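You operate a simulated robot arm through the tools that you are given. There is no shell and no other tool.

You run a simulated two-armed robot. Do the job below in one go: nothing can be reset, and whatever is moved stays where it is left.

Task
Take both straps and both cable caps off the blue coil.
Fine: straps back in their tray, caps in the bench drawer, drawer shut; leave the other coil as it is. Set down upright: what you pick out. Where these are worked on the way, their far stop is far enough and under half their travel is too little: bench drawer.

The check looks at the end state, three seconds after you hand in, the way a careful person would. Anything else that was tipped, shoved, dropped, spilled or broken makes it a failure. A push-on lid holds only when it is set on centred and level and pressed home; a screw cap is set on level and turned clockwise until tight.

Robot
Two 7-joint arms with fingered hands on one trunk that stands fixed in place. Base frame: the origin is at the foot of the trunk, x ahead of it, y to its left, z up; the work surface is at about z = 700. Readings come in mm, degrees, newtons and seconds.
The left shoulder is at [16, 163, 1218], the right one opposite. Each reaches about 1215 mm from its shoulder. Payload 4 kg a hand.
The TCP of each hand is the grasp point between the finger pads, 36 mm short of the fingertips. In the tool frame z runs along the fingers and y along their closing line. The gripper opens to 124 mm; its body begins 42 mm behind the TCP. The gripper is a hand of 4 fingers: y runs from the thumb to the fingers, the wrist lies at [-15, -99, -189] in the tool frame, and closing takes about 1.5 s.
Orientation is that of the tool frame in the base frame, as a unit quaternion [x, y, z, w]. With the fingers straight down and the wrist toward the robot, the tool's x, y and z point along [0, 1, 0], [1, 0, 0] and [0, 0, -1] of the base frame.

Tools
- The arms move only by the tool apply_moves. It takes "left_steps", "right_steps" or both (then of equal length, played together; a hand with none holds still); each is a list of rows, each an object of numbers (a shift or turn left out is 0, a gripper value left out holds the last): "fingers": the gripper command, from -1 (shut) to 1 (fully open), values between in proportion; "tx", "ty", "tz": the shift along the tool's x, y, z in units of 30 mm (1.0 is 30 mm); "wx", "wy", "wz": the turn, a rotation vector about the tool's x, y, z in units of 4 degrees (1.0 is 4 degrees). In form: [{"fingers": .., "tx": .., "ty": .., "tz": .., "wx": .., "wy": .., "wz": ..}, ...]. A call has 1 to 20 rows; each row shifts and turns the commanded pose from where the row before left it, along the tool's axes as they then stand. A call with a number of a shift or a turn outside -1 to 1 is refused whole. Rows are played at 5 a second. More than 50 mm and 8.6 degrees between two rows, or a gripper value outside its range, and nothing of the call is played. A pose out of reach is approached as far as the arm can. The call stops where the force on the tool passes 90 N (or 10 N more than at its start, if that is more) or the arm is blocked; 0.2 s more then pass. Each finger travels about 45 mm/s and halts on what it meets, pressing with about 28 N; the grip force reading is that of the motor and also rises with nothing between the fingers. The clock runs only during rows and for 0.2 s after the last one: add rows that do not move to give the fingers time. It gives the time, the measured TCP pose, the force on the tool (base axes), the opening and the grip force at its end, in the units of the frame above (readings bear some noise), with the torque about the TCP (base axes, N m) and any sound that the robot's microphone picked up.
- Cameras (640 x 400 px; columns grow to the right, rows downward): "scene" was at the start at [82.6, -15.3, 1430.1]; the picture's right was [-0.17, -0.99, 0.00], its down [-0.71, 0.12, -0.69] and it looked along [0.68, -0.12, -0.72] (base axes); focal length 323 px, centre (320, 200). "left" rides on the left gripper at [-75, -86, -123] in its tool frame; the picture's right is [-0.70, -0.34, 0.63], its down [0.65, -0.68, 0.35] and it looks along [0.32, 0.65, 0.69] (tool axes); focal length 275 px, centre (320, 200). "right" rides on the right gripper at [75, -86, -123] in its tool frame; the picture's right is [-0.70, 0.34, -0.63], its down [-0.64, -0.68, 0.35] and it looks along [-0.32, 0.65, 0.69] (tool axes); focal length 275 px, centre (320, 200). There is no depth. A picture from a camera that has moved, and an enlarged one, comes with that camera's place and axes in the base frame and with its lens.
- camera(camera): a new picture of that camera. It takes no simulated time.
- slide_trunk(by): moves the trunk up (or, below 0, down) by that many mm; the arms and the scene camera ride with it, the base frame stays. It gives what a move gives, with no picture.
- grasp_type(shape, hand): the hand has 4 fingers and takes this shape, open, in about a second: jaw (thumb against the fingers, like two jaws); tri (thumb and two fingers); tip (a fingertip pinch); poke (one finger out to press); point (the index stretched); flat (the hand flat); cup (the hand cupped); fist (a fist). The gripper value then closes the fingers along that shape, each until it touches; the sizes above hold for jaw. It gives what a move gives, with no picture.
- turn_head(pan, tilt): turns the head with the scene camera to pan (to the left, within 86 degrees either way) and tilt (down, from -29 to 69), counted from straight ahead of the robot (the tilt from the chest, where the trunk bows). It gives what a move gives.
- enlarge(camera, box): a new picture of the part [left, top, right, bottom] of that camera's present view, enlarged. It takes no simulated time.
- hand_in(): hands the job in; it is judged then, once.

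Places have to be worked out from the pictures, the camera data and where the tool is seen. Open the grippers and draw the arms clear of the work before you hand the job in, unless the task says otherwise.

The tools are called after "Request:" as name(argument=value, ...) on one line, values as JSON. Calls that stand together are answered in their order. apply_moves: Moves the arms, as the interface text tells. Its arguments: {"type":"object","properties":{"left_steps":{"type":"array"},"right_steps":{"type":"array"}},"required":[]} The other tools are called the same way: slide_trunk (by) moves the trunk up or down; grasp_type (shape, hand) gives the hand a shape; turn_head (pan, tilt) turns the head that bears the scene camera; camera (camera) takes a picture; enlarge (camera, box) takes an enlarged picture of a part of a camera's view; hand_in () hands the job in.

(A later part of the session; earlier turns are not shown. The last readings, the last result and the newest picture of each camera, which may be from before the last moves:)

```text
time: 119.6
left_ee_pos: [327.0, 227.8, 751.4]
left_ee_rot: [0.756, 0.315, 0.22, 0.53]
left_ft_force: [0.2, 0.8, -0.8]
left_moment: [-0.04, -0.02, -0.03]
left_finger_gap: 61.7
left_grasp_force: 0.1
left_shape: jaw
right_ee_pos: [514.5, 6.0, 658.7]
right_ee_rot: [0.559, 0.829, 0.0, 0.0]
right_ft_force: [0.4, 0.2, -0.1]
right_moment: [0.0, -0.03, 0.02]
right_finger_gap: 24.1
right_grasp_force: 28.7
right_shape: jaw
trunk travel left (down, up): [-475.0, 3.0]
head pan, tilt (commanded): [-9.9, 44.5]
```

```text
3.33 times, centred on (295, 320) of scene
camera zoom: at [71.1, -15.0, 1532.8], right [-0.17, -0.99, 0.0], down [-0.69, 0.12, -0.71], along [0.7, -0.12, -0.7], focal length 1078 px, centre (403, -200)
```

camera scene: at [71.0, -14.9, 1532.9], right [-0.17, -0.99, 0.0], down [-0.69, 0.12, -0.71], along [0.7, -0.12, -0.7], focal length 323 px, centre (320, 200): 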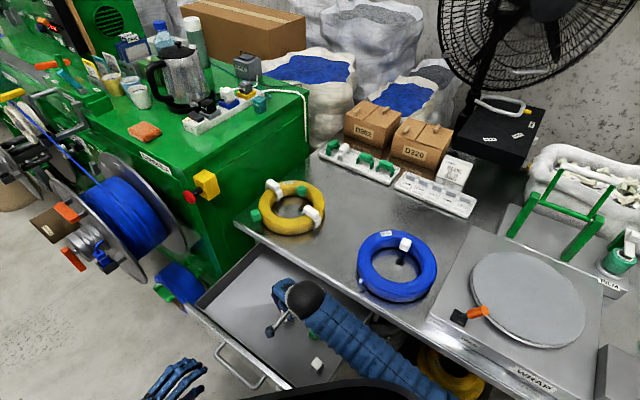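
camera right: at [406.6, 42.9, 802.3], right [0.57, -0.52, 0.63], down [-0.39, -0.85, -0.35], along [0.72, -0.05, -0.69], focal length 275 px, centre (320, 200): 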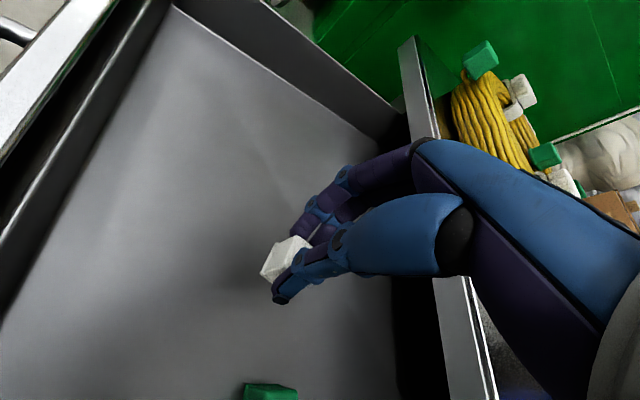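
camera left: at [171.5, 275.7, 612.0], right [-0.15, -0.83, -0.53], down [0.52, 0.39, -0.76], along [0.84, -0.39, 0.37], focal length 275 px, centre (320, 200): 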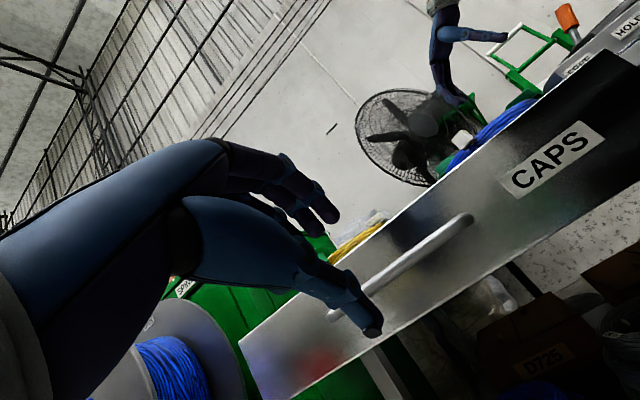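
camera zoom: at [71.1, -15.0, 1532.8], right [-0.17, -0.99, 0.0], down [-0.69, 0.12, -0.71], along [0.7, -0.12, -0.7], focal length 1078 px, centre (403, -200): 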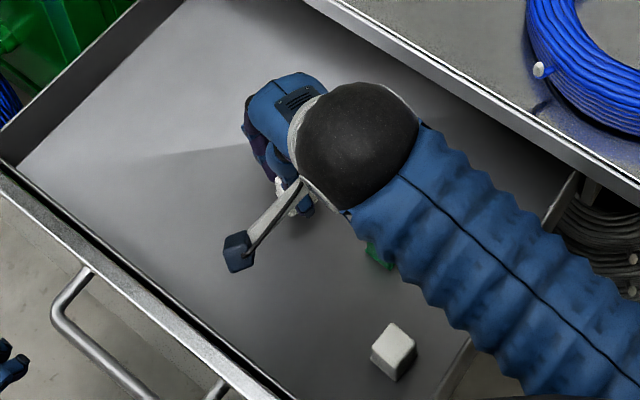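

No contact yet at z 659. I'll continue down in 3–4 mm steps.

Request:
apply_moves(right_steps=[{"tz": 0.12}, {"tz": 0.12}, {"tz": 0.08}, {}])

```text
time: 120.6
left_ee_pos: [328.1, 227.2, 749.8]
left_ee_rot: [0.756, 0.315, 0.221, 0.53]
left_ft_force: [0.7, 0.4, 0.4]
left_moment: [0.01, 0.0, 0.01]
left_finger_gap: 61.4
left_grasp_force: 0.0
left_shape: jaw
right_ee_pos: [515.7, 5.6, 650.2]
right_ee_rot: [0.559, 0.829, 0.0, 0.0]
right_ft_force: [-0.4, 0.1, 0.2]
right_moment: [-0.02, -0.02, 0.01]
right_finger_gap: 24.4
right_grasp_force: 28.0
right_shape: jaw
trunk travel left (down, up): [-475.0, 3.0]
head pan, tilt (commanded): [-9.9, 44.5]
```

Request:
apply_moves(right_steps=[{"tz": 0.08}, {"tz": 0.08}, {}])

Request:
enlarge(camera="right", box=[200, 180, 420, 400])

```text
time: 121.4
left_ee_pos: [327.6, 227.2, 750.4]
left_ee_rot: [0.757, 0.314, 0.22, 0.529]
left_ft_force: [0.6, 0.6, 0.0]
left_moment: [0.01, -0.01, 0.03]
left_finger_gap: 61.9
left_grasp_force: 0.1
left_shape: jaw
right_ee_pos: [515.3, 5.3, 644.2]
right_ee_rot: [0.559, 0.829, 0.0, 0.0]
right_ft_force: [0.2, -1.1, 1.2]
right_moment: [-0.03, -0.02, 0.06]
right_finger_gap: 23.9
right_grasp_force: 27.7
right_shape: jaw
trunk travel left (down, up): [-475.0, 3.0]
head pan, tilt (commanded): [-9.9, 44.5]
```

```text
1.82 times, centred on (310, 290) of right
camera zoom: at [407.4, 42.8, 768.9], right [0.57, -0.52, 0.63], down [-0.39, -0.85, -0.35], along [0.72, -0.05, -0.69], focal length 500 px, centre (338, 36)
```

zoom: 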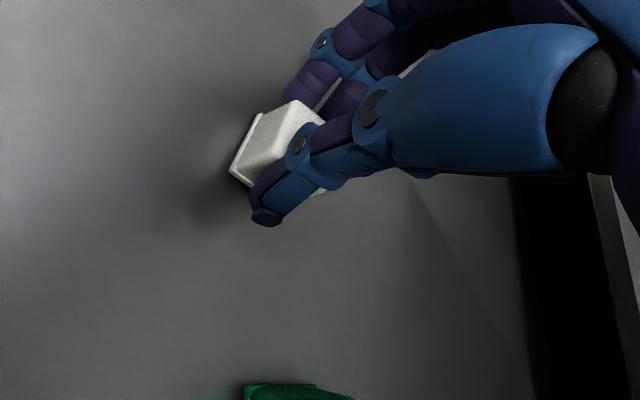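

I'm near the floor now, with 1 N that may be noise. A few more small steps.

Request:
apply_moves(right_steps=[{"tz": 0.08}, {"tz": 0.08}, {}])

```text
time: 122.2
left_ee_pos: [327.1, 227.4, 749.7]
left_ee_rot: [0.756, 0.314, 0.221, 0.53]
left_ft_force: [-0.3, -0.9, -0.6]
left_moment: [0.01, 0.0, -0.02]
left_finger_gap: 61.8
left_grasp_force: 0.0
left_shape: jaw
right_ee_pos: [515.1, 6.4, 641.6]
right_ee_rot: [0.559, 0.829, 0.002, 0.001]
right_ft_force: [-5.1, -6.5, 25.4]
right_moment: [-0.04, 0.04, -0.03]
right_finger_gap: 25.9
right_grasp_force: 28.1
right_shape: jaw
trunk travel left (down, up): [-475.0, 3.0]
head pan, tilt (commanded): [-9.9, 44.5]
```

Firm contact (25 N). I'll ease up 2 mm to relieve it, then open and lift away.

Request:
apply_moves(right_steps=[{"tz": -0.07}, {}, {"fingers": -0.5}, {"fingers": -0.35}, {"fingers": -0.2}, {"fingers": -0.1}, {"fingers": 0.0}, {}, {"tz": -0.3}, {"tz": -0.5}, {"tz": -0.8}, {"tz": -0.8}, {"tz": -0.8}, {}])

Request:
camera(camera="right")

Request:
enlarge(camera="scene", box=[240, 260, 350, 380])

```text
time: 125.2
left_ee_pos: [326.9, 227.5, 750.3]
left_ee_rot: [0.756, 0.314, 0.22, 0.53]
left_ft_force: [0.5, 0.2, 0.3]
left_moment: [-0.03, 0.0, 0.0]
left_finger_gap: 61.6
left_grasp_force: 0.1
left_shape: jaw
right_ee_pos: [515.3, 4.6, 737.7]
right_ee_rot: [0.559, 0.829, 0.0, 0.001]
right_ft_force: [0.3, -0.7, 0.2]
right_moment: [0.02, -0.02, 0.02]
right_finger_gap: 61.4
right_grasp_force: 0.1
right_shape: jaw
trunk travel left (down, up): [-475.0, 3.0]
head pan, tilt (commanded): [-9.9, 44.5]
```

```text
taken
camera right: at [408.4, 42.5, 861.6], right [0.57, -0.52, 0.63], down [-0.39, -0.85, -0.35], along [0.72, -0.05, -0.69], focal length 275 px, centre (320, 200)
```

right: 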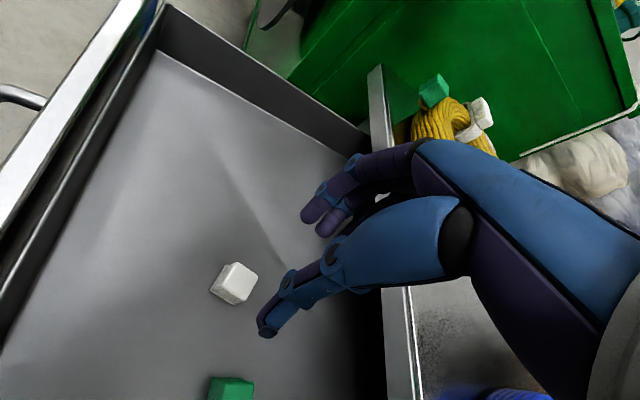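

```text
3.33 times, centred on (295, 320) of scene
camera zoom: at [71.0, -15.0, 1532.8], right [-0.17, -0.99, 0.0], down [-0.69, 0.12, -0.71], along [0.7, -0.12, -0.7], focal length 1078 px, centre (403, -200)
```

zoom: 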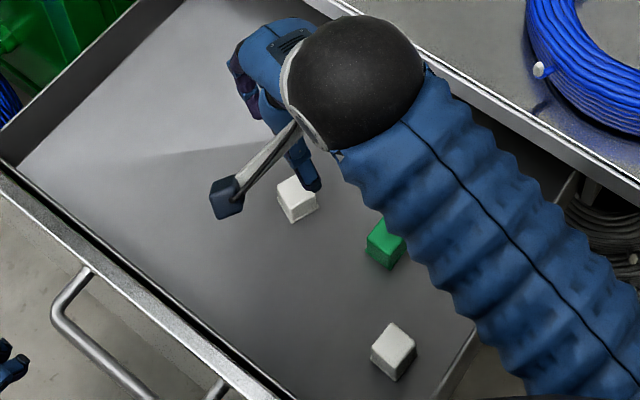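

The cap stands upright in the drawer. Now I'll raise the hand out and carry it over to the inner cap near (618,-370).

Request:
apply_moves(right_steps=[{"tz": -0.95}, {"tz": -0.95}, {"tz": -0.95}, {"tz": -0.95}, {"tz": -0.95}, {"tz": -0.95}, {"tz": -0.95}, {"tz": -0.5}, {"tx": -0.99, "ty": -0.116}, {"tx": -0.99, "ty": -0.116}, {"tx": -0.99, "ty": -0.116}, {"tx": -0.99, "ty": -0.116}, {"tx": -0.99, "ty": -0.116}, {"tx": -0.99, "ty": -0.116}, {"tx": -0.99, "ty": -0.116}, {"tx": -0.99, "ty": -0.116}, {"tx": -0.99, "ty": -0.116}, {"tx": -0.99, "ty": -0.116}, {"tx": -0.99, "ty": -0.116}, {"tx": -0.99, "ty": -0.116}])

Request:
camera(camera="scene")

```text
time: 129.4
left_ee_pos: [328.2, 227.0, 750.3]
left_ee_rot: [0.756, 0.315, 0.221, 0.53]
left_ft_force: [-0.1, -0.1, 0.1]
left_moment: [-0.01, 0.0, 0.0]
left_finger_gap: 61.9
left_grasp_force: 0.0
left_shape: jaw
right_ee_pos: [610.1, -341.3, 953.1]
right_ee_rot: [0.558, 0.83, 0.0, 0.0]
right_ft_force: [0.3, -0.6, -0.3]
right_moment: [0.02, 0.05, 0.01]
right_finger_gap: 61.6
right_grasp_force: 0.1
right_shape: jaw
trunk travel left (down, up): [-475.0, 3.0]
head pan, tilt (commanded): [-9.9, 44.5]
```

```text
taken
camera scene: at [71.0, -15.8, 1532.9], right [-0.17, -0.99, 0.0], down [-0.69, 0.12, -0.71], along [0.7, -0.12, -0.7], focal length 323 px, centre (320, 200)
```

scene: 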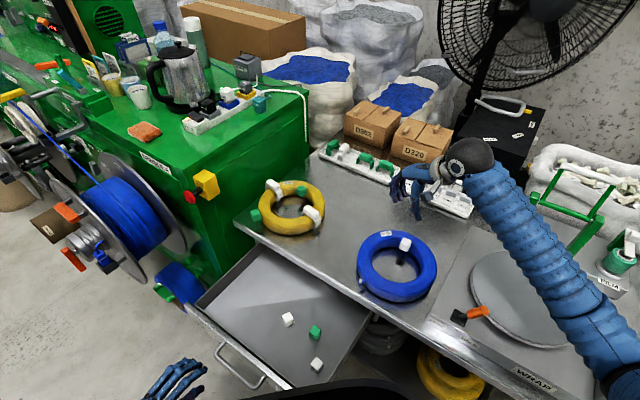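

The drawer shows the added white cap. I'll line up over the inner cap, turn to 45 degrees and come down a little.

Request:
apply_moves(right_steps=[{"tx": -0.99, "ty": -0.117}, {"wz": -0.96, "tz": 0.3}, {"wz": -0.96, "tz": 0.3}, {"wz": -0.96, "tz": 0.3}, {"wz": -0.96, "tz": 0.3}, {"wz": -0.96, "tz": 0.3}, {"wz": -0.95, "tz": 0.3}, {}])

Request:
camera(camera="right")

Request:
enlarge(camera="scene", box=[380, 225, 430, 265])

```text
time: 131.2
left_ee_pos: [328.6, 227.2, 749.8]
left_ee_rot: [0.756, 0.314, 0.22, 0.53]
left_ft_force: [-0.3, -0.6, 0.9]
left_moment: [-0.02, -0.01, 0.03]
left_finger_gap: 61.6
left_grasp_force: 0.1
left_shape: jaw
right_ee_pos: [619.3, -368.8, 898.2]
right_ee_rot: [0.383, 0.924, 0.0, 0.0]
right_ft_force: [0.6, -0.1, -0.9]
right_moment: [0.04, 0.0, 0.0]
right_finger_gap: 61.9
right_grasp_force: 0.1
right_shape: jaw
trunk travel left (down, up): [-475.0, 3.0]
head pan, tilt (commanded): [-9.9, 44.5]
```

```text
taken
camera right: at [505.0, -376.7, 1022.4], right [0.73, -0.25, 0.63], down [-0.02, -0.94, -0.35], along [0.68, 0.24, -0.69], focal length 275 px, centre (320, 200)
```

right: 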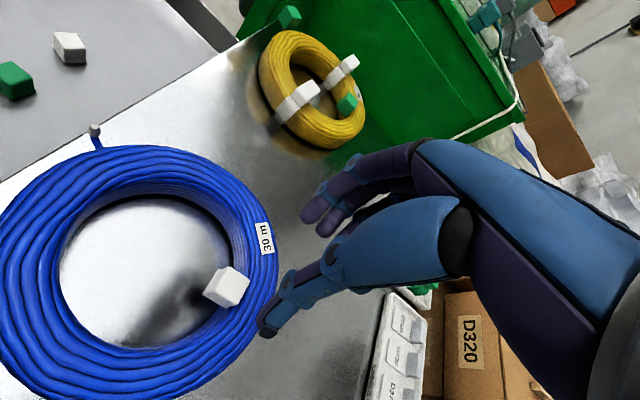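

```text
10.00 times, centred on (405, 245) of scene
camera zoom: at [70.9, -15.2, 1532.8], right [-0.17, -0.99, 0.0], down [-0.69, 0.12, -0.71], along [0.7, -0.12, -0.7], focal length 3233 px, centre (-530, -250)
```

zoom: 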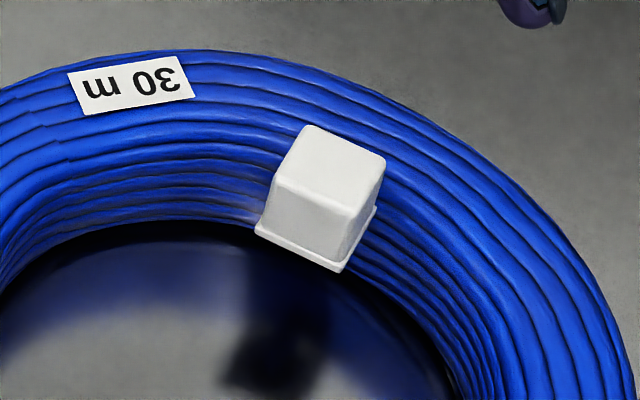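

The inner cap's top is centred at (616.5,-370,769), with faces near 47 degrees. I'll make a small correction and lower partway.

Request:
apply_moves(right_steps=[{"tx": 0.1, "ty": -0.09, "tz": 0.8}, {"tz": 0.8}, {"tz": 0.6}, {}])

Request:
camera(camera="right")

Request:
enlarge(camera="scene", box=[350, 180, 470, 290])

```text
time: 132.2
left_ee_pos: [326.9, 228.5, 750.9]
left_ee_rot: [0.756, 0.315, 0.221, 0.529]
left_ft_force: [-0.7, 0.7, -0.6]
left_moment: [0.02, 0.04, 0.04]
left_finger_gap: 62.0
left_grasp_force: 0.1
left_shape: jaw
right_ee_pos: [612.8, -369.9, 833.3]
right_ee_rot: [0.382, 0.924, 0.0, 0.0]
right_ft_force: [0.8, 0.3, 0.6]
right_moment: [-0.04, 0.0, 0.0]
right_finger_gap: 61.7
right_grasp_force: 0.1
right_shape: jaw
trunk travel left (down, up): [-475.0, 3.0]
head pan, tilt (commanded): [-9.9, 44.5]
```

```text
taken
camera right: at [500.4, -377.1, 956.2], right [0.73, -0.25, 0.63], down [-0.03, -0.94, -0.35], along [0.68, 0.24, -0.69], focal length 275 px, centre (320, 200)
```

right: 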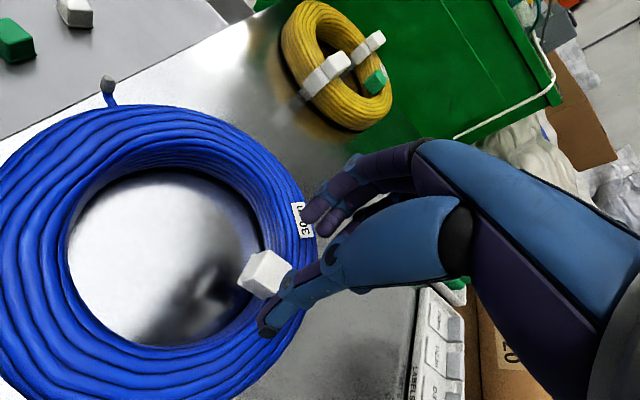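

```text
3.64 times, centred on (410, 235) of scene
camera zoom: at [71.1, -15.1, 1532.8], right [-0.17, -0.99, 0.0], down [-0.69, 0.12, -0.71], along [0.7, -0.12, -0.7], focal length 1176 px, centre (-7, 73)
```

zoom: 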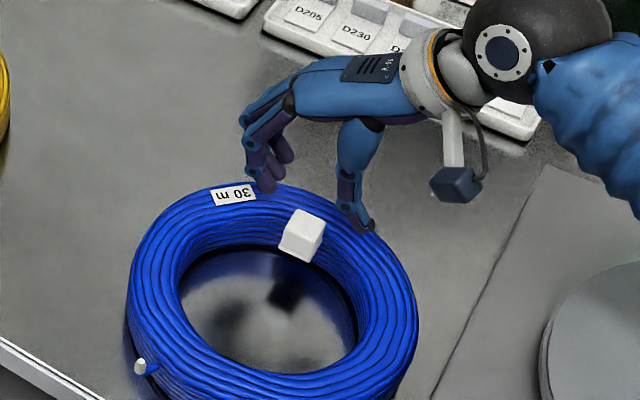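

Lined up. I'll lower the final 42 mm and zoom before closing.

Request:
apply_moves(right_steps=[{"tz": 0.5}, {"tz": 0.5}, {"tz": 0.4}, {}])

Request:
enlarge(camera="right", box=[230, 180, 370, 350])

Request:
enlarge(camera="scene", box=[370, 190, 450, 270])

```text
time: 133.2
left_ee_pos: [327.7, 226.1, 751.2]
left_ee_rot: [0.757, 0.314, 0.22, 0.53]
left_ft_force: [-0.2, -0.4, 0.7]
left_moment: [0.01, 0.0, -0.02]
left_finger_gap: 62.0
left_grasp_force: 0.1
left_shape: jaw
right_ee_pos: [614.8, -370.6, 791.3]
right_ee_rot: [0.384, 0.923, -0.001, 0.001]
right_ft_force: [-0.3, -0.4, 0.1]
right_moment: [0.0, -0.01, 0.02]
right_finger_gap: 61.8
right_grasp_force: 0.0
right_shape: jaw
trunk travel left (down, up): [-475.0, 3.0]
head pan, tilt (commanded): [-9.9, 44.5]
```

```text
2.35 times, centred on (300, 265) of right
camera zoom: at [500.4, -377.0, 914.4], right [0.73, -0.25, 0.63], down [-0.03, -0.94, -0.35], along [0.68, 0.24, -0.69], focal length 648 px, centre (367, 47)
```

zoom: 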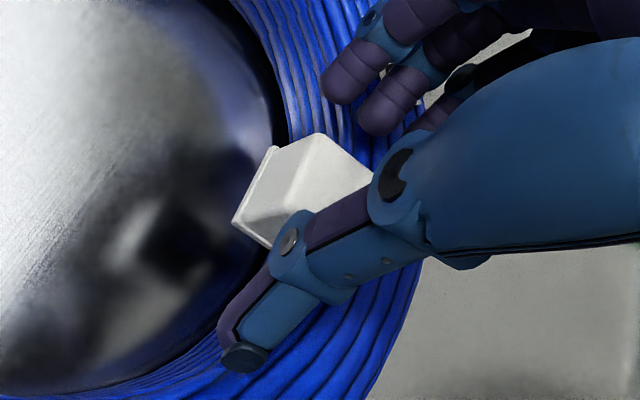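

```text
5.00 times, centred on (410, 230) of scene
camera zoom: at [71.0, -15.1, 1532.8], right [-0.17, -0.99, 0.0], down [-0.69, 0.12, -0.71], along [0.7, -0.12, -0.7], focal length 1616 px, centre (-130, 50)
```

zoom: 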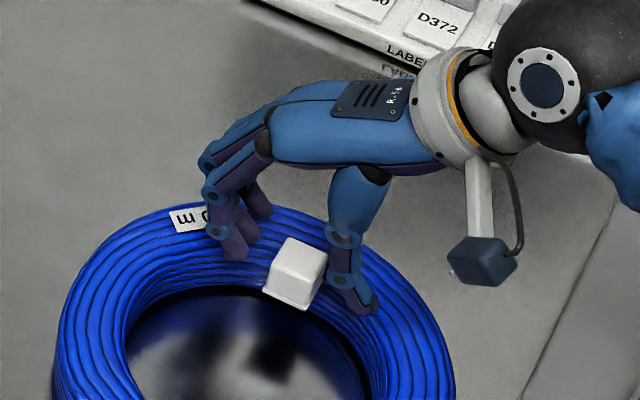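

The relation matches the successful grip on the outer cap. I'll close.

Request:
apply_moves(right_steps=[{"fingers": -0.2}, {"fingers": -0.35}, {"fingers": -0.5}, {"fingers": -0.7}, {"fingers": -1}, {"fingers": -1}, {"fingers": -1}, {"fingers": -1}])

Request:
enlarge(camera="right", box=[230, 180, 370, 350])

Request:
enlarge(camera="scene", box=[370, 190, 450, 270])

```text
time: 135.0
left_ee_pos: [327.2, 227.3, 750.5]
left_ee_rot: [0.756, 0.315, 0.221, 0.529]
left_ft_force: [0.4, 0.1, 0.3]
left_moment: [-0.04, -0.02, 0.0]
left_finger_gap: 61.7
left_grasp_force: 0.0
left_shape: jaw
right_ee_pos: [612.8, -370.0, 791.6]
right_ee_rot: [0.383, 0.924, 0.0, 0.0]
right_ft_force: [-2.1, -2.7, 3.8]
right_moment: [-0.06, 0.03, 0.02]
right_finger_gap: 25.4
right_grasp_force: 28.1
right_shape: jaw
trunk travel left (down, up): [-475.0, 3.0]
head pan, tilt (commanded): [-9.9, 44.5]
```

```text
2.35 times, centred on (300, 265) of right
camera zoom: at [500.3, -377.2, 914.7], right [0.73, -0.25, 0.63], down [-0.03, -0.94, -0.35], along [0.68, 0.24, -0.69], focal length 648 px, centre (367, 47)
```

zoom: 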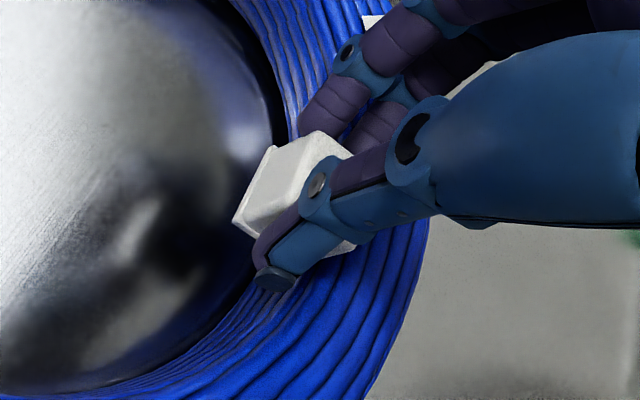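

```text
5.00 times, centred on (410, 230) of scene
camera zoom: at [70.7, -15.2, 1532.9], right [-0.17, -0.99, 0.0], down [-0.69, 0.12, -0.71], along [0.7, -0.12, -0.7], focal length 1616 px, centre (-130, 50)
```

zoom: 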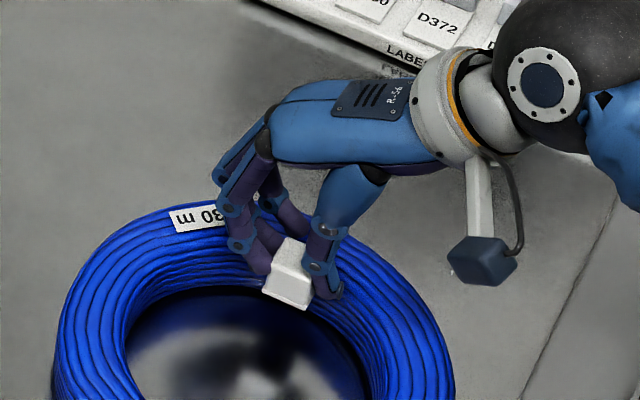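

Gripped at 25.4 mm. I'll pull it straight up slowly, then well clear.

Request:
apply_moves(right_steps=[{"tz": -0.1}, {"tz": -0.1}, {"tz": -0.1}, {"tz": -0.2}, {"tz": -0.3}, {"tz": -0.5}, {"tz": -0.7}, {"tz": -0.8}, {"tz": -0.8}, {"tz": -0.8}, {}])

Request:
camera(camera="scene")

Request:
enlarge(camera="scene", box=[340, 170, 470, 310])

Request:
enlarge(camera="right", box=[180, 150, 400, 400])

```text
time: 137.4
left_ee_pos: [327.5, 227.1, 750.4]
left_ee_rot: [0.756, 0.315, 0.221, 0.53]
left_ft_force: [0.4, 0.3, 0.2]
left_moment: [-0.02, 0.01, 0.01]
left_finger_gap: 61.6
left_grasp_force: 0.1
left_shape: jaw
right_ee_pos: [613.9, -368.4, 923.1]
right_ee_rot: [0.383, 0.924, 0.0, 0.0]
right_ft_force: [0.0, 0.0, 0.9]
right_moment: [0.02, 0.01, -0.03]
right_finger_gap: 24.5
right_grasp_force: 27.4
right_shape: jaw
trunk travel left (down, up): [-475.0, 3.0]
head pan, tilt (commanded): [-9.9, 44.5]
```

```text
taken
camera scene: at [71.2, -15.3, 1532.8], right [-0.17, -0.99, 0.0], down [-0.69, 0.12, -0.71], along [0.7, -0.12, -0.7], focal length 323 px, centre (320, 200)
```

scene: 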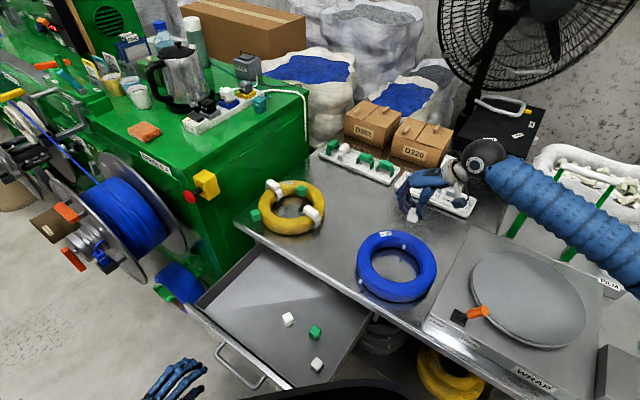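

```text
2.86 times, centred on (405, 240) of scene
camera zoom: at [71.2, -15.3, 1532.8], right [-0.17, -0.99, 0.0], down [-0.69, 0.12, -0.71], along [0.7, -0.12, -0.7], focal length 924 px, centre (77, 86)
```

zoom: 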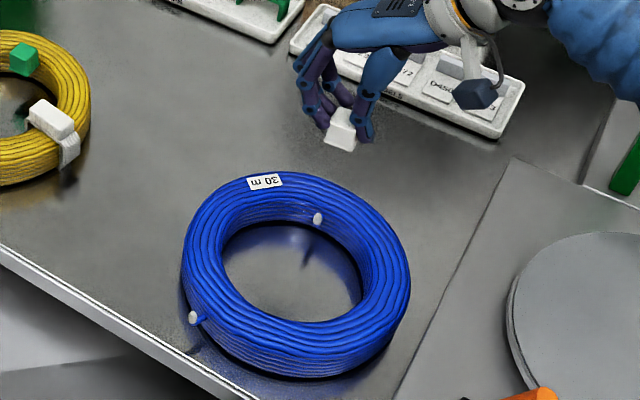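

```text
1.60 times, centred on (290, 275) of right
camera zoom: at [499.7, -376.7, 1046.7], right [0.73, -0.25, 0.63], down [-0.03, -0.94, -0.35], along [0.68, 0.24, -0.69], focal length 440 px, centre (368, 80)
```

zoom: 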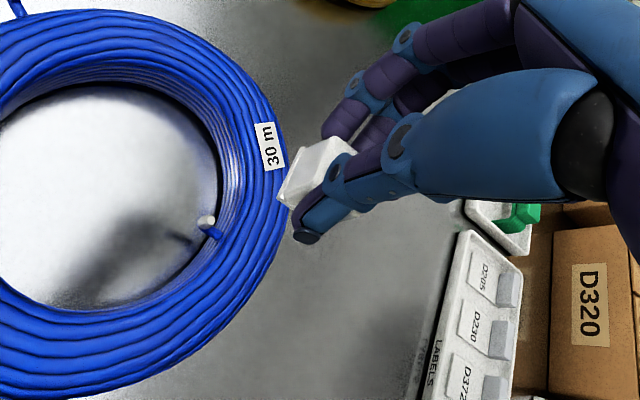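

Both cable ends are bare now and the coil is as it was. I'll carry the second cap over the drawer to about (573,64), beside the first.

Request:
apply_moves(right_steps=[{"tx": 0.742, "ty": 0.615}, {"tx": 0.742, "ty": 0.615}, {"tx": 0.742, "ty": 0.615}, {"tx": 0.742, "ty": 0.615}, {"tx": 0.742, "ty": 0.615}, {"tx": 0.742, "ty": 0.615}, {"tx": 0.742, "ty": 0.615}, {"tx": 0.742, "ty": 0.615}, {"tx": 0.742, "ty": 0.615}, {"tx": 0.742, "ty": 0.615}, {"tx": 0.742, "ty": 0.615}, {"tx": 0.742, "ty": 0.615}, {"tx": 0.742, "ty": 0.615}, {"tx": 0.742, "ty": 0.615}, {"tx": 0.742, "ty": 0.615}, {}])

Request:
apply_moves(right_steps=[{"wz": 0.96}, {"wz": 0.96}, {"wz": 0.96, "tz": 0.5}, {"wz": 0.96, "tz": 0.6}, {"wz": 0.96, "tz": 0.6}, {"wz": 0.95, "tz": 0.6}, {"tz": 0.6}, {}])

Request:
camera(camera="scene")

Request:
camera(camera="right")

```text
time: 140.8
left_ee_pos: [326.9, 227.4, 751.1]
left_ee_rot: [0.756, 0.316, 0.222, 0.529]
left_ft_force: [-0.2, 0.0, 0.2]
left_moment: [0.0, 0.03, -0.02]
left_finger_gap: 61.8
left_grasp_force: 0.0
left_shape: jaw
right_ee_pos: [572.7, 62.3, 922.7]
right_ee_rot: [0.383, 0.924, 0.0, 0.0]
right_ft_force: [0.0, 0.0, -0.5]
right_moment: [0.01, -0.03, 0.02]
right_finger_gap: 24.2
right_grasp_force: 27.5
right_shape: jaw
trunk travel left (down, up): [-475.0, 3.0]
head pan, tilt (commanded): [-9.9, 44.5]
```

```text
time: 142.6
left_ee_pos: [327.8, 227.1, 749.8]
left_ee_rot: [0.756, 0.315, 0.221, 0.53]
left_ft_force: [-0.6, 0.0, 0.1]
left_moment: [0.03, -0.03, 0.01]
left_finger_gap: 61.8
left_grasp_force: 0.0
left_shape: jaw
right_ee_pos: [571.4, 62.0, 835.2]
right_ee_rot: [0.559, 0.829, 0.0, 0.0]
right_ft_force: [-0.1, 0.0, 0.2]
right_moment: [0.04, 0.05, -0.01]
right_finger_gap: 24.1
right_grasp_force: 28.1
right_shape: jaw
trunk travel left (down, up): [-475.0, 3.0]
head pan, tilt (commanded): [-9.9, 44.5]
```

```text
taken
camera scene: at [71.1, -14.9, 1532.9], right [-0.17, -0.99, 0.0], down [-0.69, 0.12, -0.71], along [0.7, -0.12, -0.7], focal length 323 px, centre (320, 200)
```

scene: 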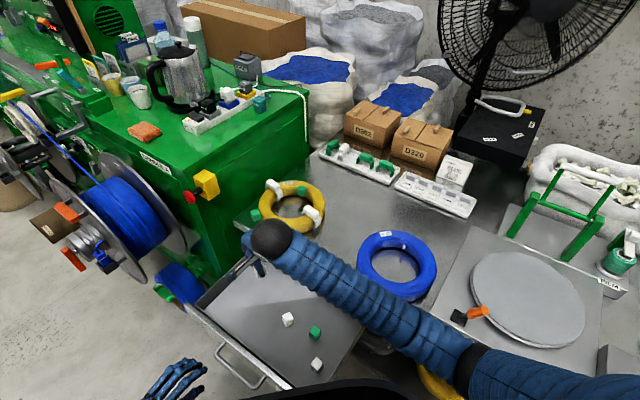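

```text
taken
camera right: at [464.2, 99.7, 958.2], right [0.57, -0.52, 0.63], down [-0.39, -0.85, -0.35], along [0.72, -0.05, -0.69], focal length 275 px, centre (320, 200)
```

right: 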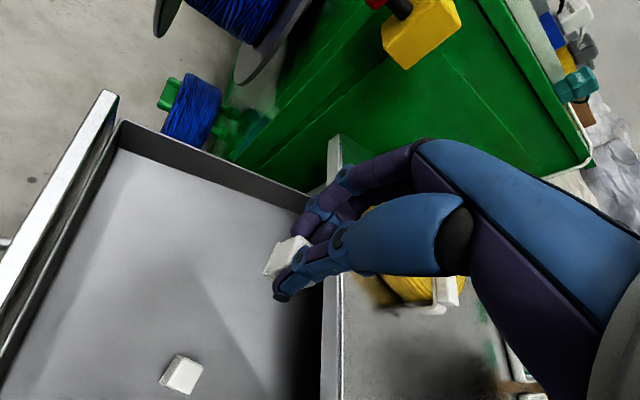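

The second cap is over free drawer floor, with the first one visible nearby. I'll lower it toward the floor.

Request:
apply_moves(right_steps=[{"tz": 0.8}, {"tz": 0.8}, {"tz": 0.8}, {"tz": 0.8}, {"tz": 0.8}, {"tz": 0.8}, {"tz": 0.5}, {}])

Request:
camera(camera="scene")

Request:
camera(camera="right")

```text
time: 144.4
left_ee_pos: [328.1, 227.8, 751.2]
left_ee_rot: [0.756, 0.315, 0.221, 0.529]
left_ft_force: [-0.6, 0.4, 0.5]
left_moment: [0.04, -0.01, 0.01]
left_finger_gap: 62.0
left_grasp_force: 0.1
left_shape: jaw
right_ee_pos: [572.5, 61.8, 676.7]
right_ee_rot: [0.56, 0.829, 0.0, -0.001]
right_ft_force: [-0.3, 0.0, 0.4]
right_moment: [-0.02, 0.0, 0.01]
right_finger_gap: 24.5
right_grasp_force: 27.9
right_shape: jaw
trunk travel left (down, up): [-475.0, 3.0]
head pan, tilt (commanded): [-9.9, 44.5]
```

```text
taken
camera scene: at [71.1, -15.1, 1532.8], right [-0.17, -0.99, 0.0], down [-0.69, 0.12, -0.71], along [0.7, -0.12, -0.7], focal length 323 px, centre (320, 200)
```

scene: 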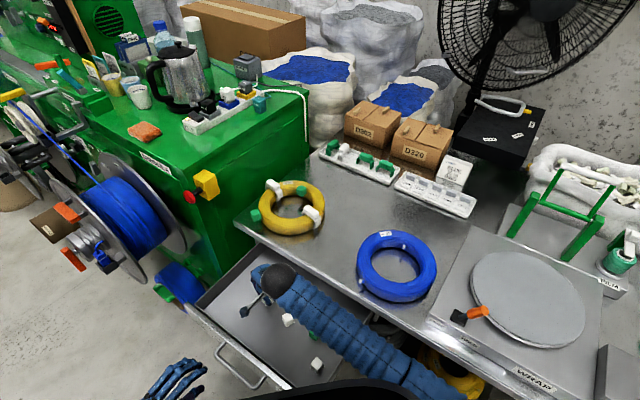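

```text
taken
camera right: at [465.5, 99.2, 799.9], right [0.57, -0.52, 0.63], down [-0.39, -0.85, -0.35], along [0.72, -0.05, -0.69], focal length 275 px, centre (320, 200)
```

right: 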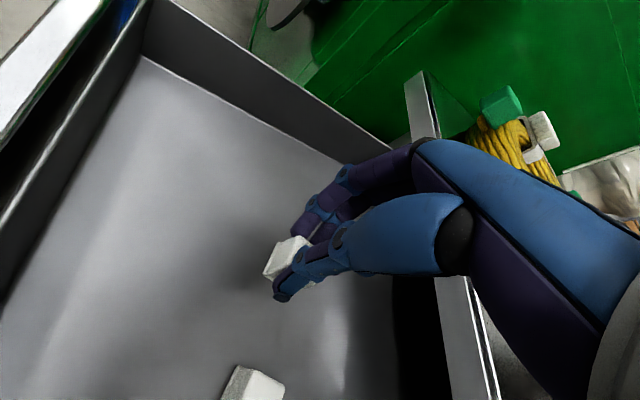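

Clear all round. I'll lower in decreasing steps to the floor.

Request:
apply_moves(right_steps=[{"tz": 0.35}, {"tz": 0.3}, {"tz": 0.2}, {}])

Request:
apply_moves(right_steps=[{"tz": 0.1}, {"tz": 0.08}, {}])

```text
time: 145.4
left_ee_pos: [327.4, 226.7, 750.7]
left_ee_rot: [0.756, 0.315, 0.221, 0.53]
left_ft_force: [0.0, -0.2, -0.2]
left_moment: [0.0, 0.0, 0.0]
left_finger_gap: 61.6
left_grasp_force: 0.1
left_shape: jaw
right_ee_pos: [572.8, 62.3, 650.5]
right_ee_rot: [0.559, 0.829, 0.0, 0.0]
right_ft_force: [-0.4, -0.3, 0.0]
right_moment: [0.01, 0.0, 0.0]
right_finger_gap: 24.2
right_grasp_force: 27.8
right_shape: jaw
trunk travel left (down, up): [-475.0, 3.0]
head pan, tilt (commanded): [-9.9, 44.5]
```

```text
time: 146.2
left_ee_pos: [328.6, 227.0, 750.8]
left_ee_rot: [0.756, 0.315, 0.22, 0.529]
left_ft_force: [-0.6, 0.1, -0.5]
left_moment: [0.04, 0.0, 0.0]
left_finger_gap: 62.0
left_grasp_force: 0.0
left_shape: jaw
right_ee_pos: [572.8, 62.7, 646.3]
right_ee_rot: [0.559, 0.829, -0.001, 0.0]
right_ft_force: [0.2, 0.1, 0.1]
right_moment: [0.0, 0.01, 0.03]
right_finger_gap: 24.2
right_grasp_force: 27.9
right_shape: jaw
trunk travel left (down, up): [-475.0, 3.0]
head pan, tilt (commanded): [-9.9, 44.5]
```

No contact yet at 646. Two more small steps.

Request:
apply_moves(right_steps=[{"tz": 0.07}, {"tz": 0.05}, {}])

```text
time: 147.0
left_ee_pos: [327.3, 226.6, 751.0]
left_ee_rot: [0.756, 0.314, 0.22, 0.53]
left_ft_force: [-0.2, -0.8, 0.1]
left_moment: [0.02, -0.02, 0.05]
left_finger_gap: 61.9
left_grasp_force: 0.0
left_shape: jaw
right_ee_pos: [573.4, 63.2, 642.8]
right_ee_rot: [0.56, 0.829, 0.001, 0.0]
right_ft_force: [-3.6, -1.8, 18.6]
right_moment: [0.0, -0.07, -0.01]
right_finger_gap: 24.7
right_grasp_force: 28.4
right_shape: jaw
trunk travel left (down, up): [-475.0, 3.0]
head pan, tilt (commanded): [-9.9, 44.5]
```

The rim is on the floor (19 N). I'll ease up slightly, open and lift out.

Request:
apply_moves(right_steps=[{"tz": -0.05}, {}, {"fingers": -0.5}, {"fingers": -0.35}, {"fingers": -0.2}, {"fingers": -0.1}, {"fingers": 0.0}, {}, {"tz": -0.3}, {"tz": -0.5}, {"tz": -0.8}, {"tz": -0.8}, {"tz": -0.8}, {"tz": -0.8}, {"tz": -0.8}, {"tz": -0.8}, {}])

Request:
camera(camera="right")

Request:
camera(camera="scene")

```text
time: 150.6
left_ee_pos: [327.6, 226.9, 751.0]
left_ee_rot: [0.756, 0.314, 0.22, 0.53]
left_ft_force: [-0.6, 0.4, 0.6]
left_moment: [-0.03, -0.02, -0.02]
left_finger_gap: 61.9
left_grasp_force: 0.0
left_shape: jaw
right_ee_pos: [571.3, 62.5, 811.4]
right_ee_rot: [0.559, 0.829, 0.0, 0.0]
right_ft_force: [-0.2, -0.2, -0.4]
right_moment: [0.01, -0.01, -0.03]
right_finger_gap: 61.5
right_grasp_force: 0.0
right_shape: jaw
trunk travel left (down, up): [-475.0, 3.0]
head pan, tilt (commanded): [-9.9, 44.5]
```

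```text
taken
camera right: at [465.1, 100.0, 935.6], right [0.57, -0.52, 0.63], down [-0.39, -0.85, -0.35], along [0.72, -0.05, -0.69], focal length 275 px, centre (320, 200)
```

right: 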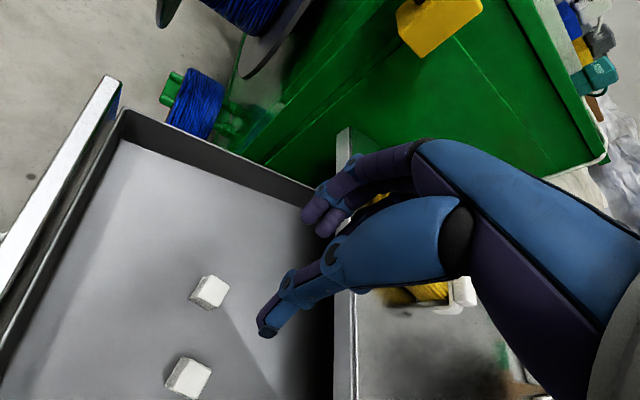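

```text
taken
camera scene: at [71.1, -15.0, 1532.8], right [-0.17, -0.99, 0.0], down [-0.69, 0.12, -0.71], along [0.7, -0.12, -0.7], focal length 323 px, centre (320, 200)
```

scene: 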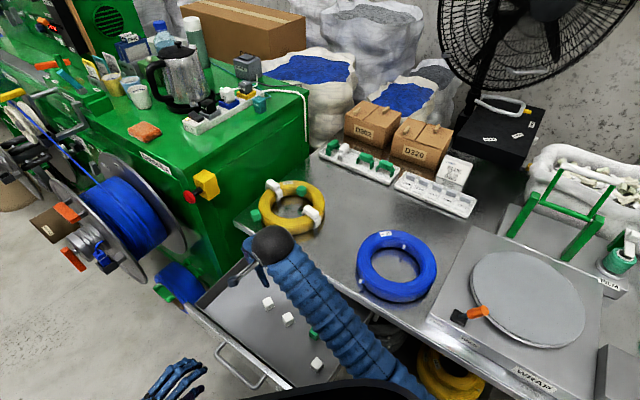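

All four pieces are placed. I'll raise the right hand and draw it back over the bench, high and out of the way of the drawer.

Request:
apply_moves(right_steps=[{"tz": -0.95}, {"tz": -0.95}, {"tz": -0.95}, {"tz": -0.95}, {"tz": -0.95}, {"tz": -0.95}, {"tz": -0.95}, {"tx": -0.98, "ty": -0.2}, {"tx": -0.98, "ty": -0.2}, {"tx": -0.98, "ty": -0.2}, {"tx": -0.98, "ty": -0.2}, {"tx": -0.98, "ty": -0.2}, {"tx": -0.98, "ty": -0.2}, {"tx": -0.98, "ty": -0.2}, {"tx": -0.98, "ty": -0.2}, {"tx": -0.98, "ty": -0.2}, {"tx": -0.98, "ty": -0.2}, {"tx": -0.98, "ty": -0.2}, {"tx": -0.98, "ty": -0.2}, {}])

Request:
camera(camera="scene")

Request:
enlarge(camera="scene", box=[150, 280, 350, 400])

Request:
camera(camera="left")

```text
time: 154.8
left_ee_pos: [327.7, 226.6, 749.6]
left_ee_rot: [0.757, 0.314, 0.219, 0.53]
left_ft_force: [0.4, 0.8, 0.6]
left_moment: [0.03, -0.01, 0.02]
left_finger_gap: 61.9
left_grasp_force: 0.1
left_shape: jaw
right_ee_pos: [637.5, -292.3, 1011.8]
right_ee_rot: [0.559, 0.829, -0.001, 0.001]
right_ft_force: [0.2, 0.7, 0.4]
right_moment: [-0.03, -0.02, 0.01]
right_finger_gap: 61.8
right_grasp_force: 0.2
right_shape: jaw
trunk travel left (down, up): [-475.0, 3.0]
head pan, tilt (commanded): [-9.9, 44.5]
```

```text
taken
camera scene: at [71.2, -14.2, 1532.8], right [-0.17, -0.99, 0.0], down [-0.69, 0.12, -0.71], along [0.7, -0.12, -0.7], focal length 323 px, centre (320, 200)
```

scene: 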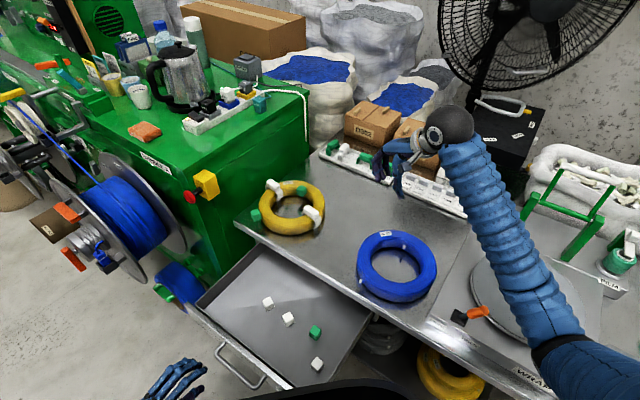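

```text
3.20 times, centred on (250, 340) of scene
camera zoom: at [71.2, -14.2, 1532.8], right [-0.17, -0.99, 0.0], down [-0.69, 0.12, -0.71], along [0.7, -0.12, -0.7], focal length 1035 px, centre (544, -248)
```

zoom: 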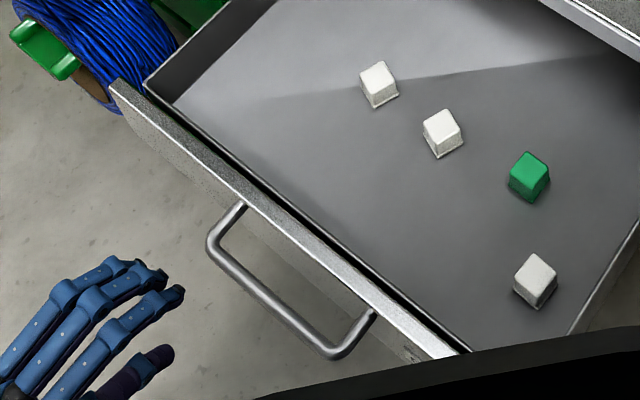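

```text
taken
camera left: at [172.8, 276.8, 711.1], right [-0.15, -0.83, -0.53], down [0.52, 0.39, -0.76], along [0.84, -0.39, 0.37], focal length 275 px, centre (320, 200)
```

left: 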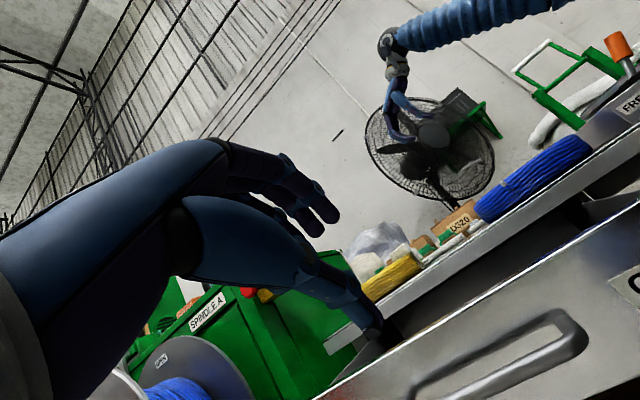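

All caps stand upright in the drawer and the handle bar is centred near (396,154,621). I'll bring the left hand down in front of it.

Request:
apply_moves(left_steps=[{"tx": -0.025, "ty": -0.725, "tz": 0.412, "fingers": -0.1}, {"tx": -0.025, "ty": -0.725, "tz": 0.412}, {"tx": -0.025, "ty": -0.725, "tz": 0.412}, {"tx": -0.025, "ty": -0.725, "tz": 0.412}, {}])

Request:
camera(camera="left")

Request:
enlarge(camera="scene", box=[150, 280, 350, 400])

```text
time: 156.0
left_ee_pos: [337.5, 213.4, 651.2]
left_ee_rot: [0.756, 0.314, 0.22, 0.53]
left_ft_force: [-0.4, -0.4, 0.2]
left_moment: [0.0, -0.05, 0.03]
left_finger_gap: 56.0
left_grasp_force: 0.0
left_shape: jaw
right_ee_pos: [635.8, -292.7, 1012.0]
right_ee_rot: [0.559, 0.829, 0.0, 0.0]
right_ft_force: [0.7, 0.7, 0.2]
right_moment: [-0.03, -0.01, 0.01]
right_finger_gap: 62.0
right_grasp_force: 0.0
right_shape: jaw
trunk travel left (down, up): [-475.0, 3.0]
head pan, tilt (commanded): [-9.9, 44.5]
```

```text
taken
camera left: at [182.2, 261.2, 612.5], right [-0.15, -0.83, -0.53], down [0.52, 0.39, -0.76], along [0.84, -0.39, 0.37], focal length 275 px, centre (320, 200)
```

left: 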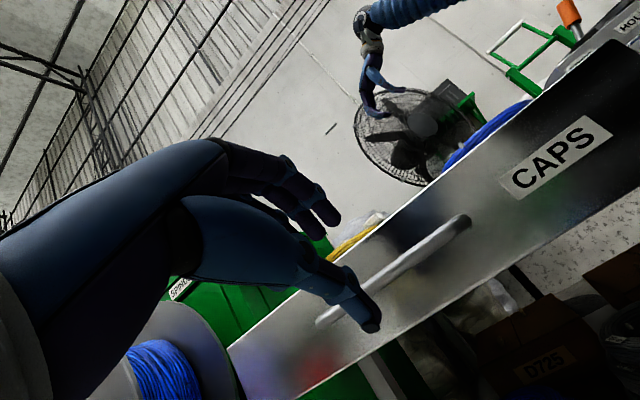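

```text
3.20 times, centred on (250, 340) of scene
camera zoom: at [70.9, -15.2, 1532.9], right [-0.17, -0.99, 0.0], down [-0.69, 0.12, -0.71], along [0.7, -0.12, -0.7], focal length 1035 px, centre (544, -248)
```

zoom: 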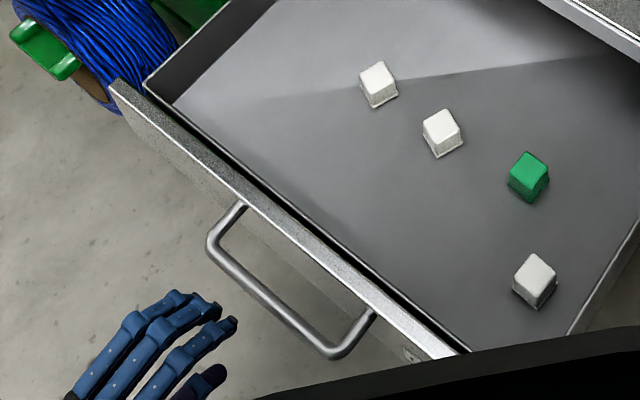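

The hand faces the bar squarely. I'll slide in along the fingers to straddle it, then look before gripping.

Request:
apply_moves(left_steps=[{"tz": 0.7}, {"tz": 0.7}, {"tz": 0.7}, {"tz": 0.5}, {}])

Request:
camera(camera="left")

Request:
enlarge(camera="scene", box=[150, 280, 350, 400])

```text
time: 157.2
left_ee_pos: [390.0, 159.3, 625.7]
left_ee_rot: [0.756, 0.314, 0.22, 0.53]
left_ft_force: [0.5, -0.1, -0.6]
left_moment: [0.0, 0.0, -0.02]
left_finger_gap: 55.7
left_grasp_force: 0.0
left_shape: jaw
right_ee_pos: [636.9, -293.5, 1011.9]
right_ee_rot: [0.559, 0.829, 0.0, 0.0]
right_ft_force: [0.4, -0.2, 0.9]
right_moment: [0.03, -0.01, 0.03]
right_finger_gap: 61.8
right_grasp_force: 0.0
right_shape: jaw
trunk travel left (down, up): [-475.0, 3.0]
head pan, tilt (commanded): [-9.9, 44.5]
```

```text
taken
camera left: at [234.5, 209.4, 585.6], right [-0.15, -0.83, -0.53], down [0.52, 0.39, -0.76], along [0.84, -0.39, 0.37], focal length 275 px, centre (320, 200)
```

left: 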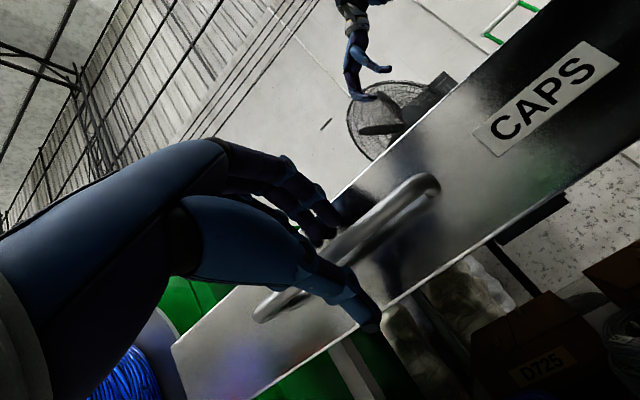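

```text
3.20 times, centred on (250, 340) of scene
camera zoom: at [71.0, -15.1, 1532.8], right [-0.17, -0.99, 0.0], down [-0.69, 0.12, -0.71], along [0.7, -0.12, -0.7], focal length 1035 px, centre (544, -248)
```

zoom: 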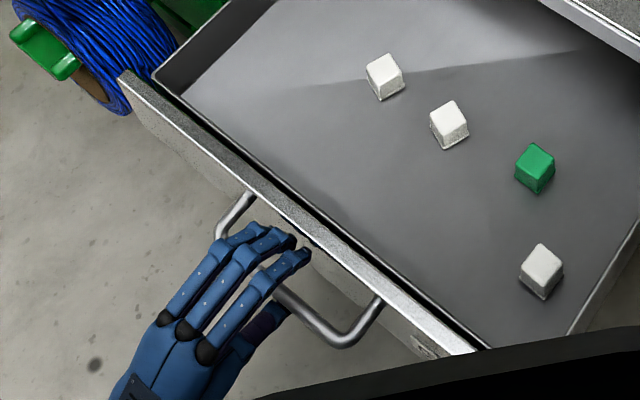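

The bar is between fingers and thumb (the drawer has already rolled in a few mm). I'll grip it and start pushing it shut.

Request:
apply_moves(left_steps=[{"fingers": -0.5}, {"fingers": -1}, {"fingers": -1}, {"fingers": -1}, {"fingers": -1}, {"ty": 0.114, "tz": 0.313}, {"ty": 0.114, "tz": 0.313}, {"ty": 0.172, "tz": 0.47}, {"ty": 0.172, "tz": 0.47}, {}])

Request:
enlarge(camera="scene", box=[150, 240, 390, 390])

```text
time: 159.4
left_ee_pos: [424.4, 124.6, 625.6]
left_ee_rot: [0.757, 0.315, 0.219, 0.529]
left_ft_force: [-3.8, -2.8, -16.9]
left_moment: [0.13, 0.08, -0.19]
left_finger_gap: 3.9
left_grasp_force: 27.7
left_shape: jaw
right_ee_pos: [638.5, -292.7, 1010.7]
right_ee_rot: [0.559, 0.829, 0.0, 0.0]
right_ft_force: [-0.4, 0.2, -0.4]
right_moment: [-0.02, 0.0, 0.02]
right_finger_gap: 61.7
right_grasp_force: 0.0
right_shape: jaw
trunk travel left (down, up): [-475.0, 3.0]
head pan, tilt (commanded): [-9.9, 44.5]
```

```text
2.67 times, centred on (270, 315) of scene
camera zoom: at [71.5, -15.1, 1532.8], right [-0.17, -0.99, 0.0], down [-0.69, 0.12, -0.71], along [0.7, -0.12, -0.7], focal length 862 px, centre (453, -107)
```

zoom: 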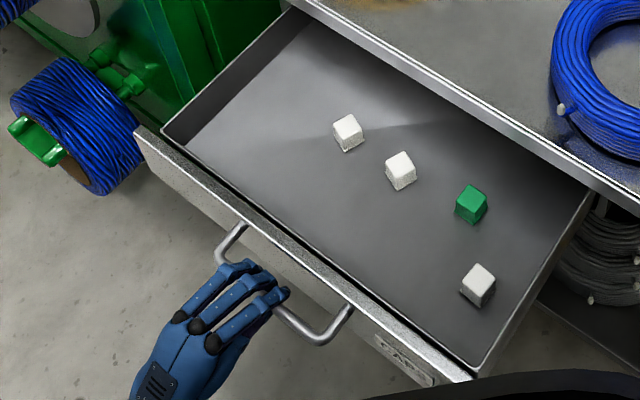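

It rolls in smoothly and the caps stay standing. I'll keep pushing steadily.

Request:
apply_moves(left_steps=[{"ty": 0.172, "tz": 0.47}, {"ty": 0.172, "tz": 0.47}, {"ty": 0.172, "tz": 0.47}, {"ty": 0.172, "tz": 0.47}, {"ty": 0.172, "tz": 0.47}, {"ty": 0.172, "tz": 0.47}, {"ty": 0.172, "tz": 0.47}, {"ty": 0.172, "tz": 0.47}, {}])

Request:
enlarge(camera="scene", box=[150, 220, 390, 370])

```text
time: 161.4
left_ee_pos: [510.7, 40.4, 624.2]
left_ee_rot: [0.756, 0.315, 0.22, 0.53]
left_ft_force: [-4.6, -4.0, -13.0]
left_moment: [0.12, 0.09, -0.21]
left_finger_gap: 3.9
left_grasp_force: 28.2
left_shape: jaw
right_ee_pos: [638.5, -293.7, 1011.2]
right_ee_rot: [0.56, 0.829, 0.0, 0.0]
right_ft_force: [-0.2, -0.1, 0.1]
right_moment: [-0.05, 0.02, 0.0]
right_finger_gap: 61.7
right_grasp_force: 0.1
right_shape: jaw
trunk travel left (down, up): [-475.0, 3.0]
head pan, tilt (commanded): [-9.9, 44.5]
```

```text
2.67 times, centred on (270, 295) of scene
camera zoom: at [71.6, -15.3, 1532.8], right [-0.17, -0.99, 0.0], down [-0.69, 0.12, -0.71], along [0.7, -0.12, -0.7], focal length 862 px, centre (453, -53)
```

zoom: 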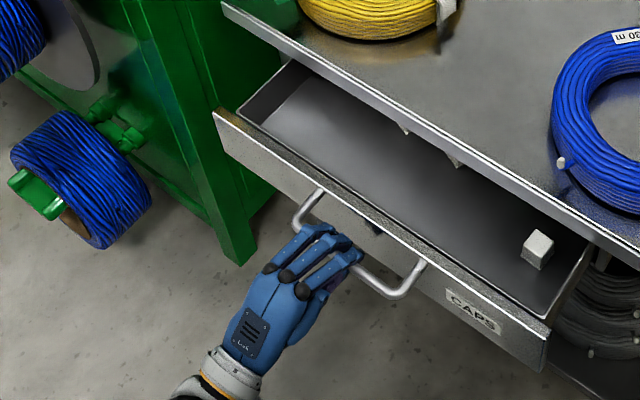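

About 120 mm remain. I'll continue, then slow down for the last part.

Request:
apply_moves(left_steps=[{"ty": 0.172, "tz": 0.47}, {"ty": 0.172, "tz": 0.47}, {"ty": 0.172, "tz": 0.47}, {"ty": 0.172, "tz": 0.47}, {"ty": 0.172, "tz": 0.47}, {"ty": 0.172, "tz": 0.47}, {}])

Request:
enlarge(camera="scene", box=[200, 200, 400, 330])

```text
time: 163.0
left_ee_pos: [575.5, -23.0, 625.5]
left_ee_rot: [0.757, 0.313, 0.219, 0.53]
left_ft_force: [-5.9, -6.1, -20.8]
left_moment: [0.21, 0.11, -0.26]
left_finger_gap: 4.7
left_grasp_force: 28.4
left_shape: jaw
right_ee_pos: [638.2, -293.9, 1011.4]
right_ee_rot: [0.56, 0.829, 0.0, -0.002]
right_ft_force: [0.2, -0.5, 0.1]
right_moment: [0.02, 0.02, 0.0]
right_finger_gap: 62.0
right_grasp_force: 0.1
right_shape: jaw
trunk travel left (down, up): [-475.0, 3.0]
head pan, tilt (commanded): [-9.9, 44.5]
```

```text
3.08 times, centred on (300, 265) of scene
camera zoom: at [72.0, -15.5, 1532.7], right [-0.17, -0.99, 0.0], down [-0.69, 0.12, -0.71], along [0.7, -0.12, -0.7], focal length 995 px, centre (382, 0)
```

zoom: 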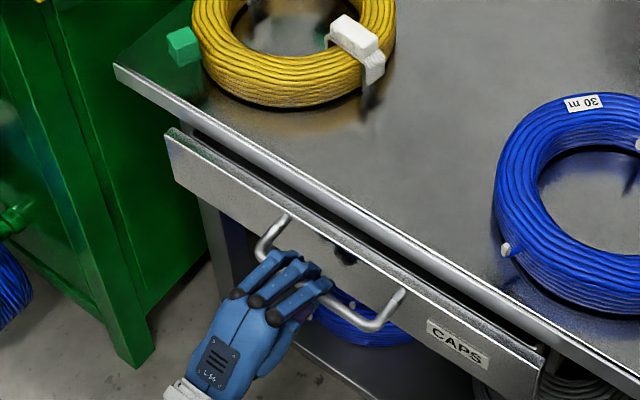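

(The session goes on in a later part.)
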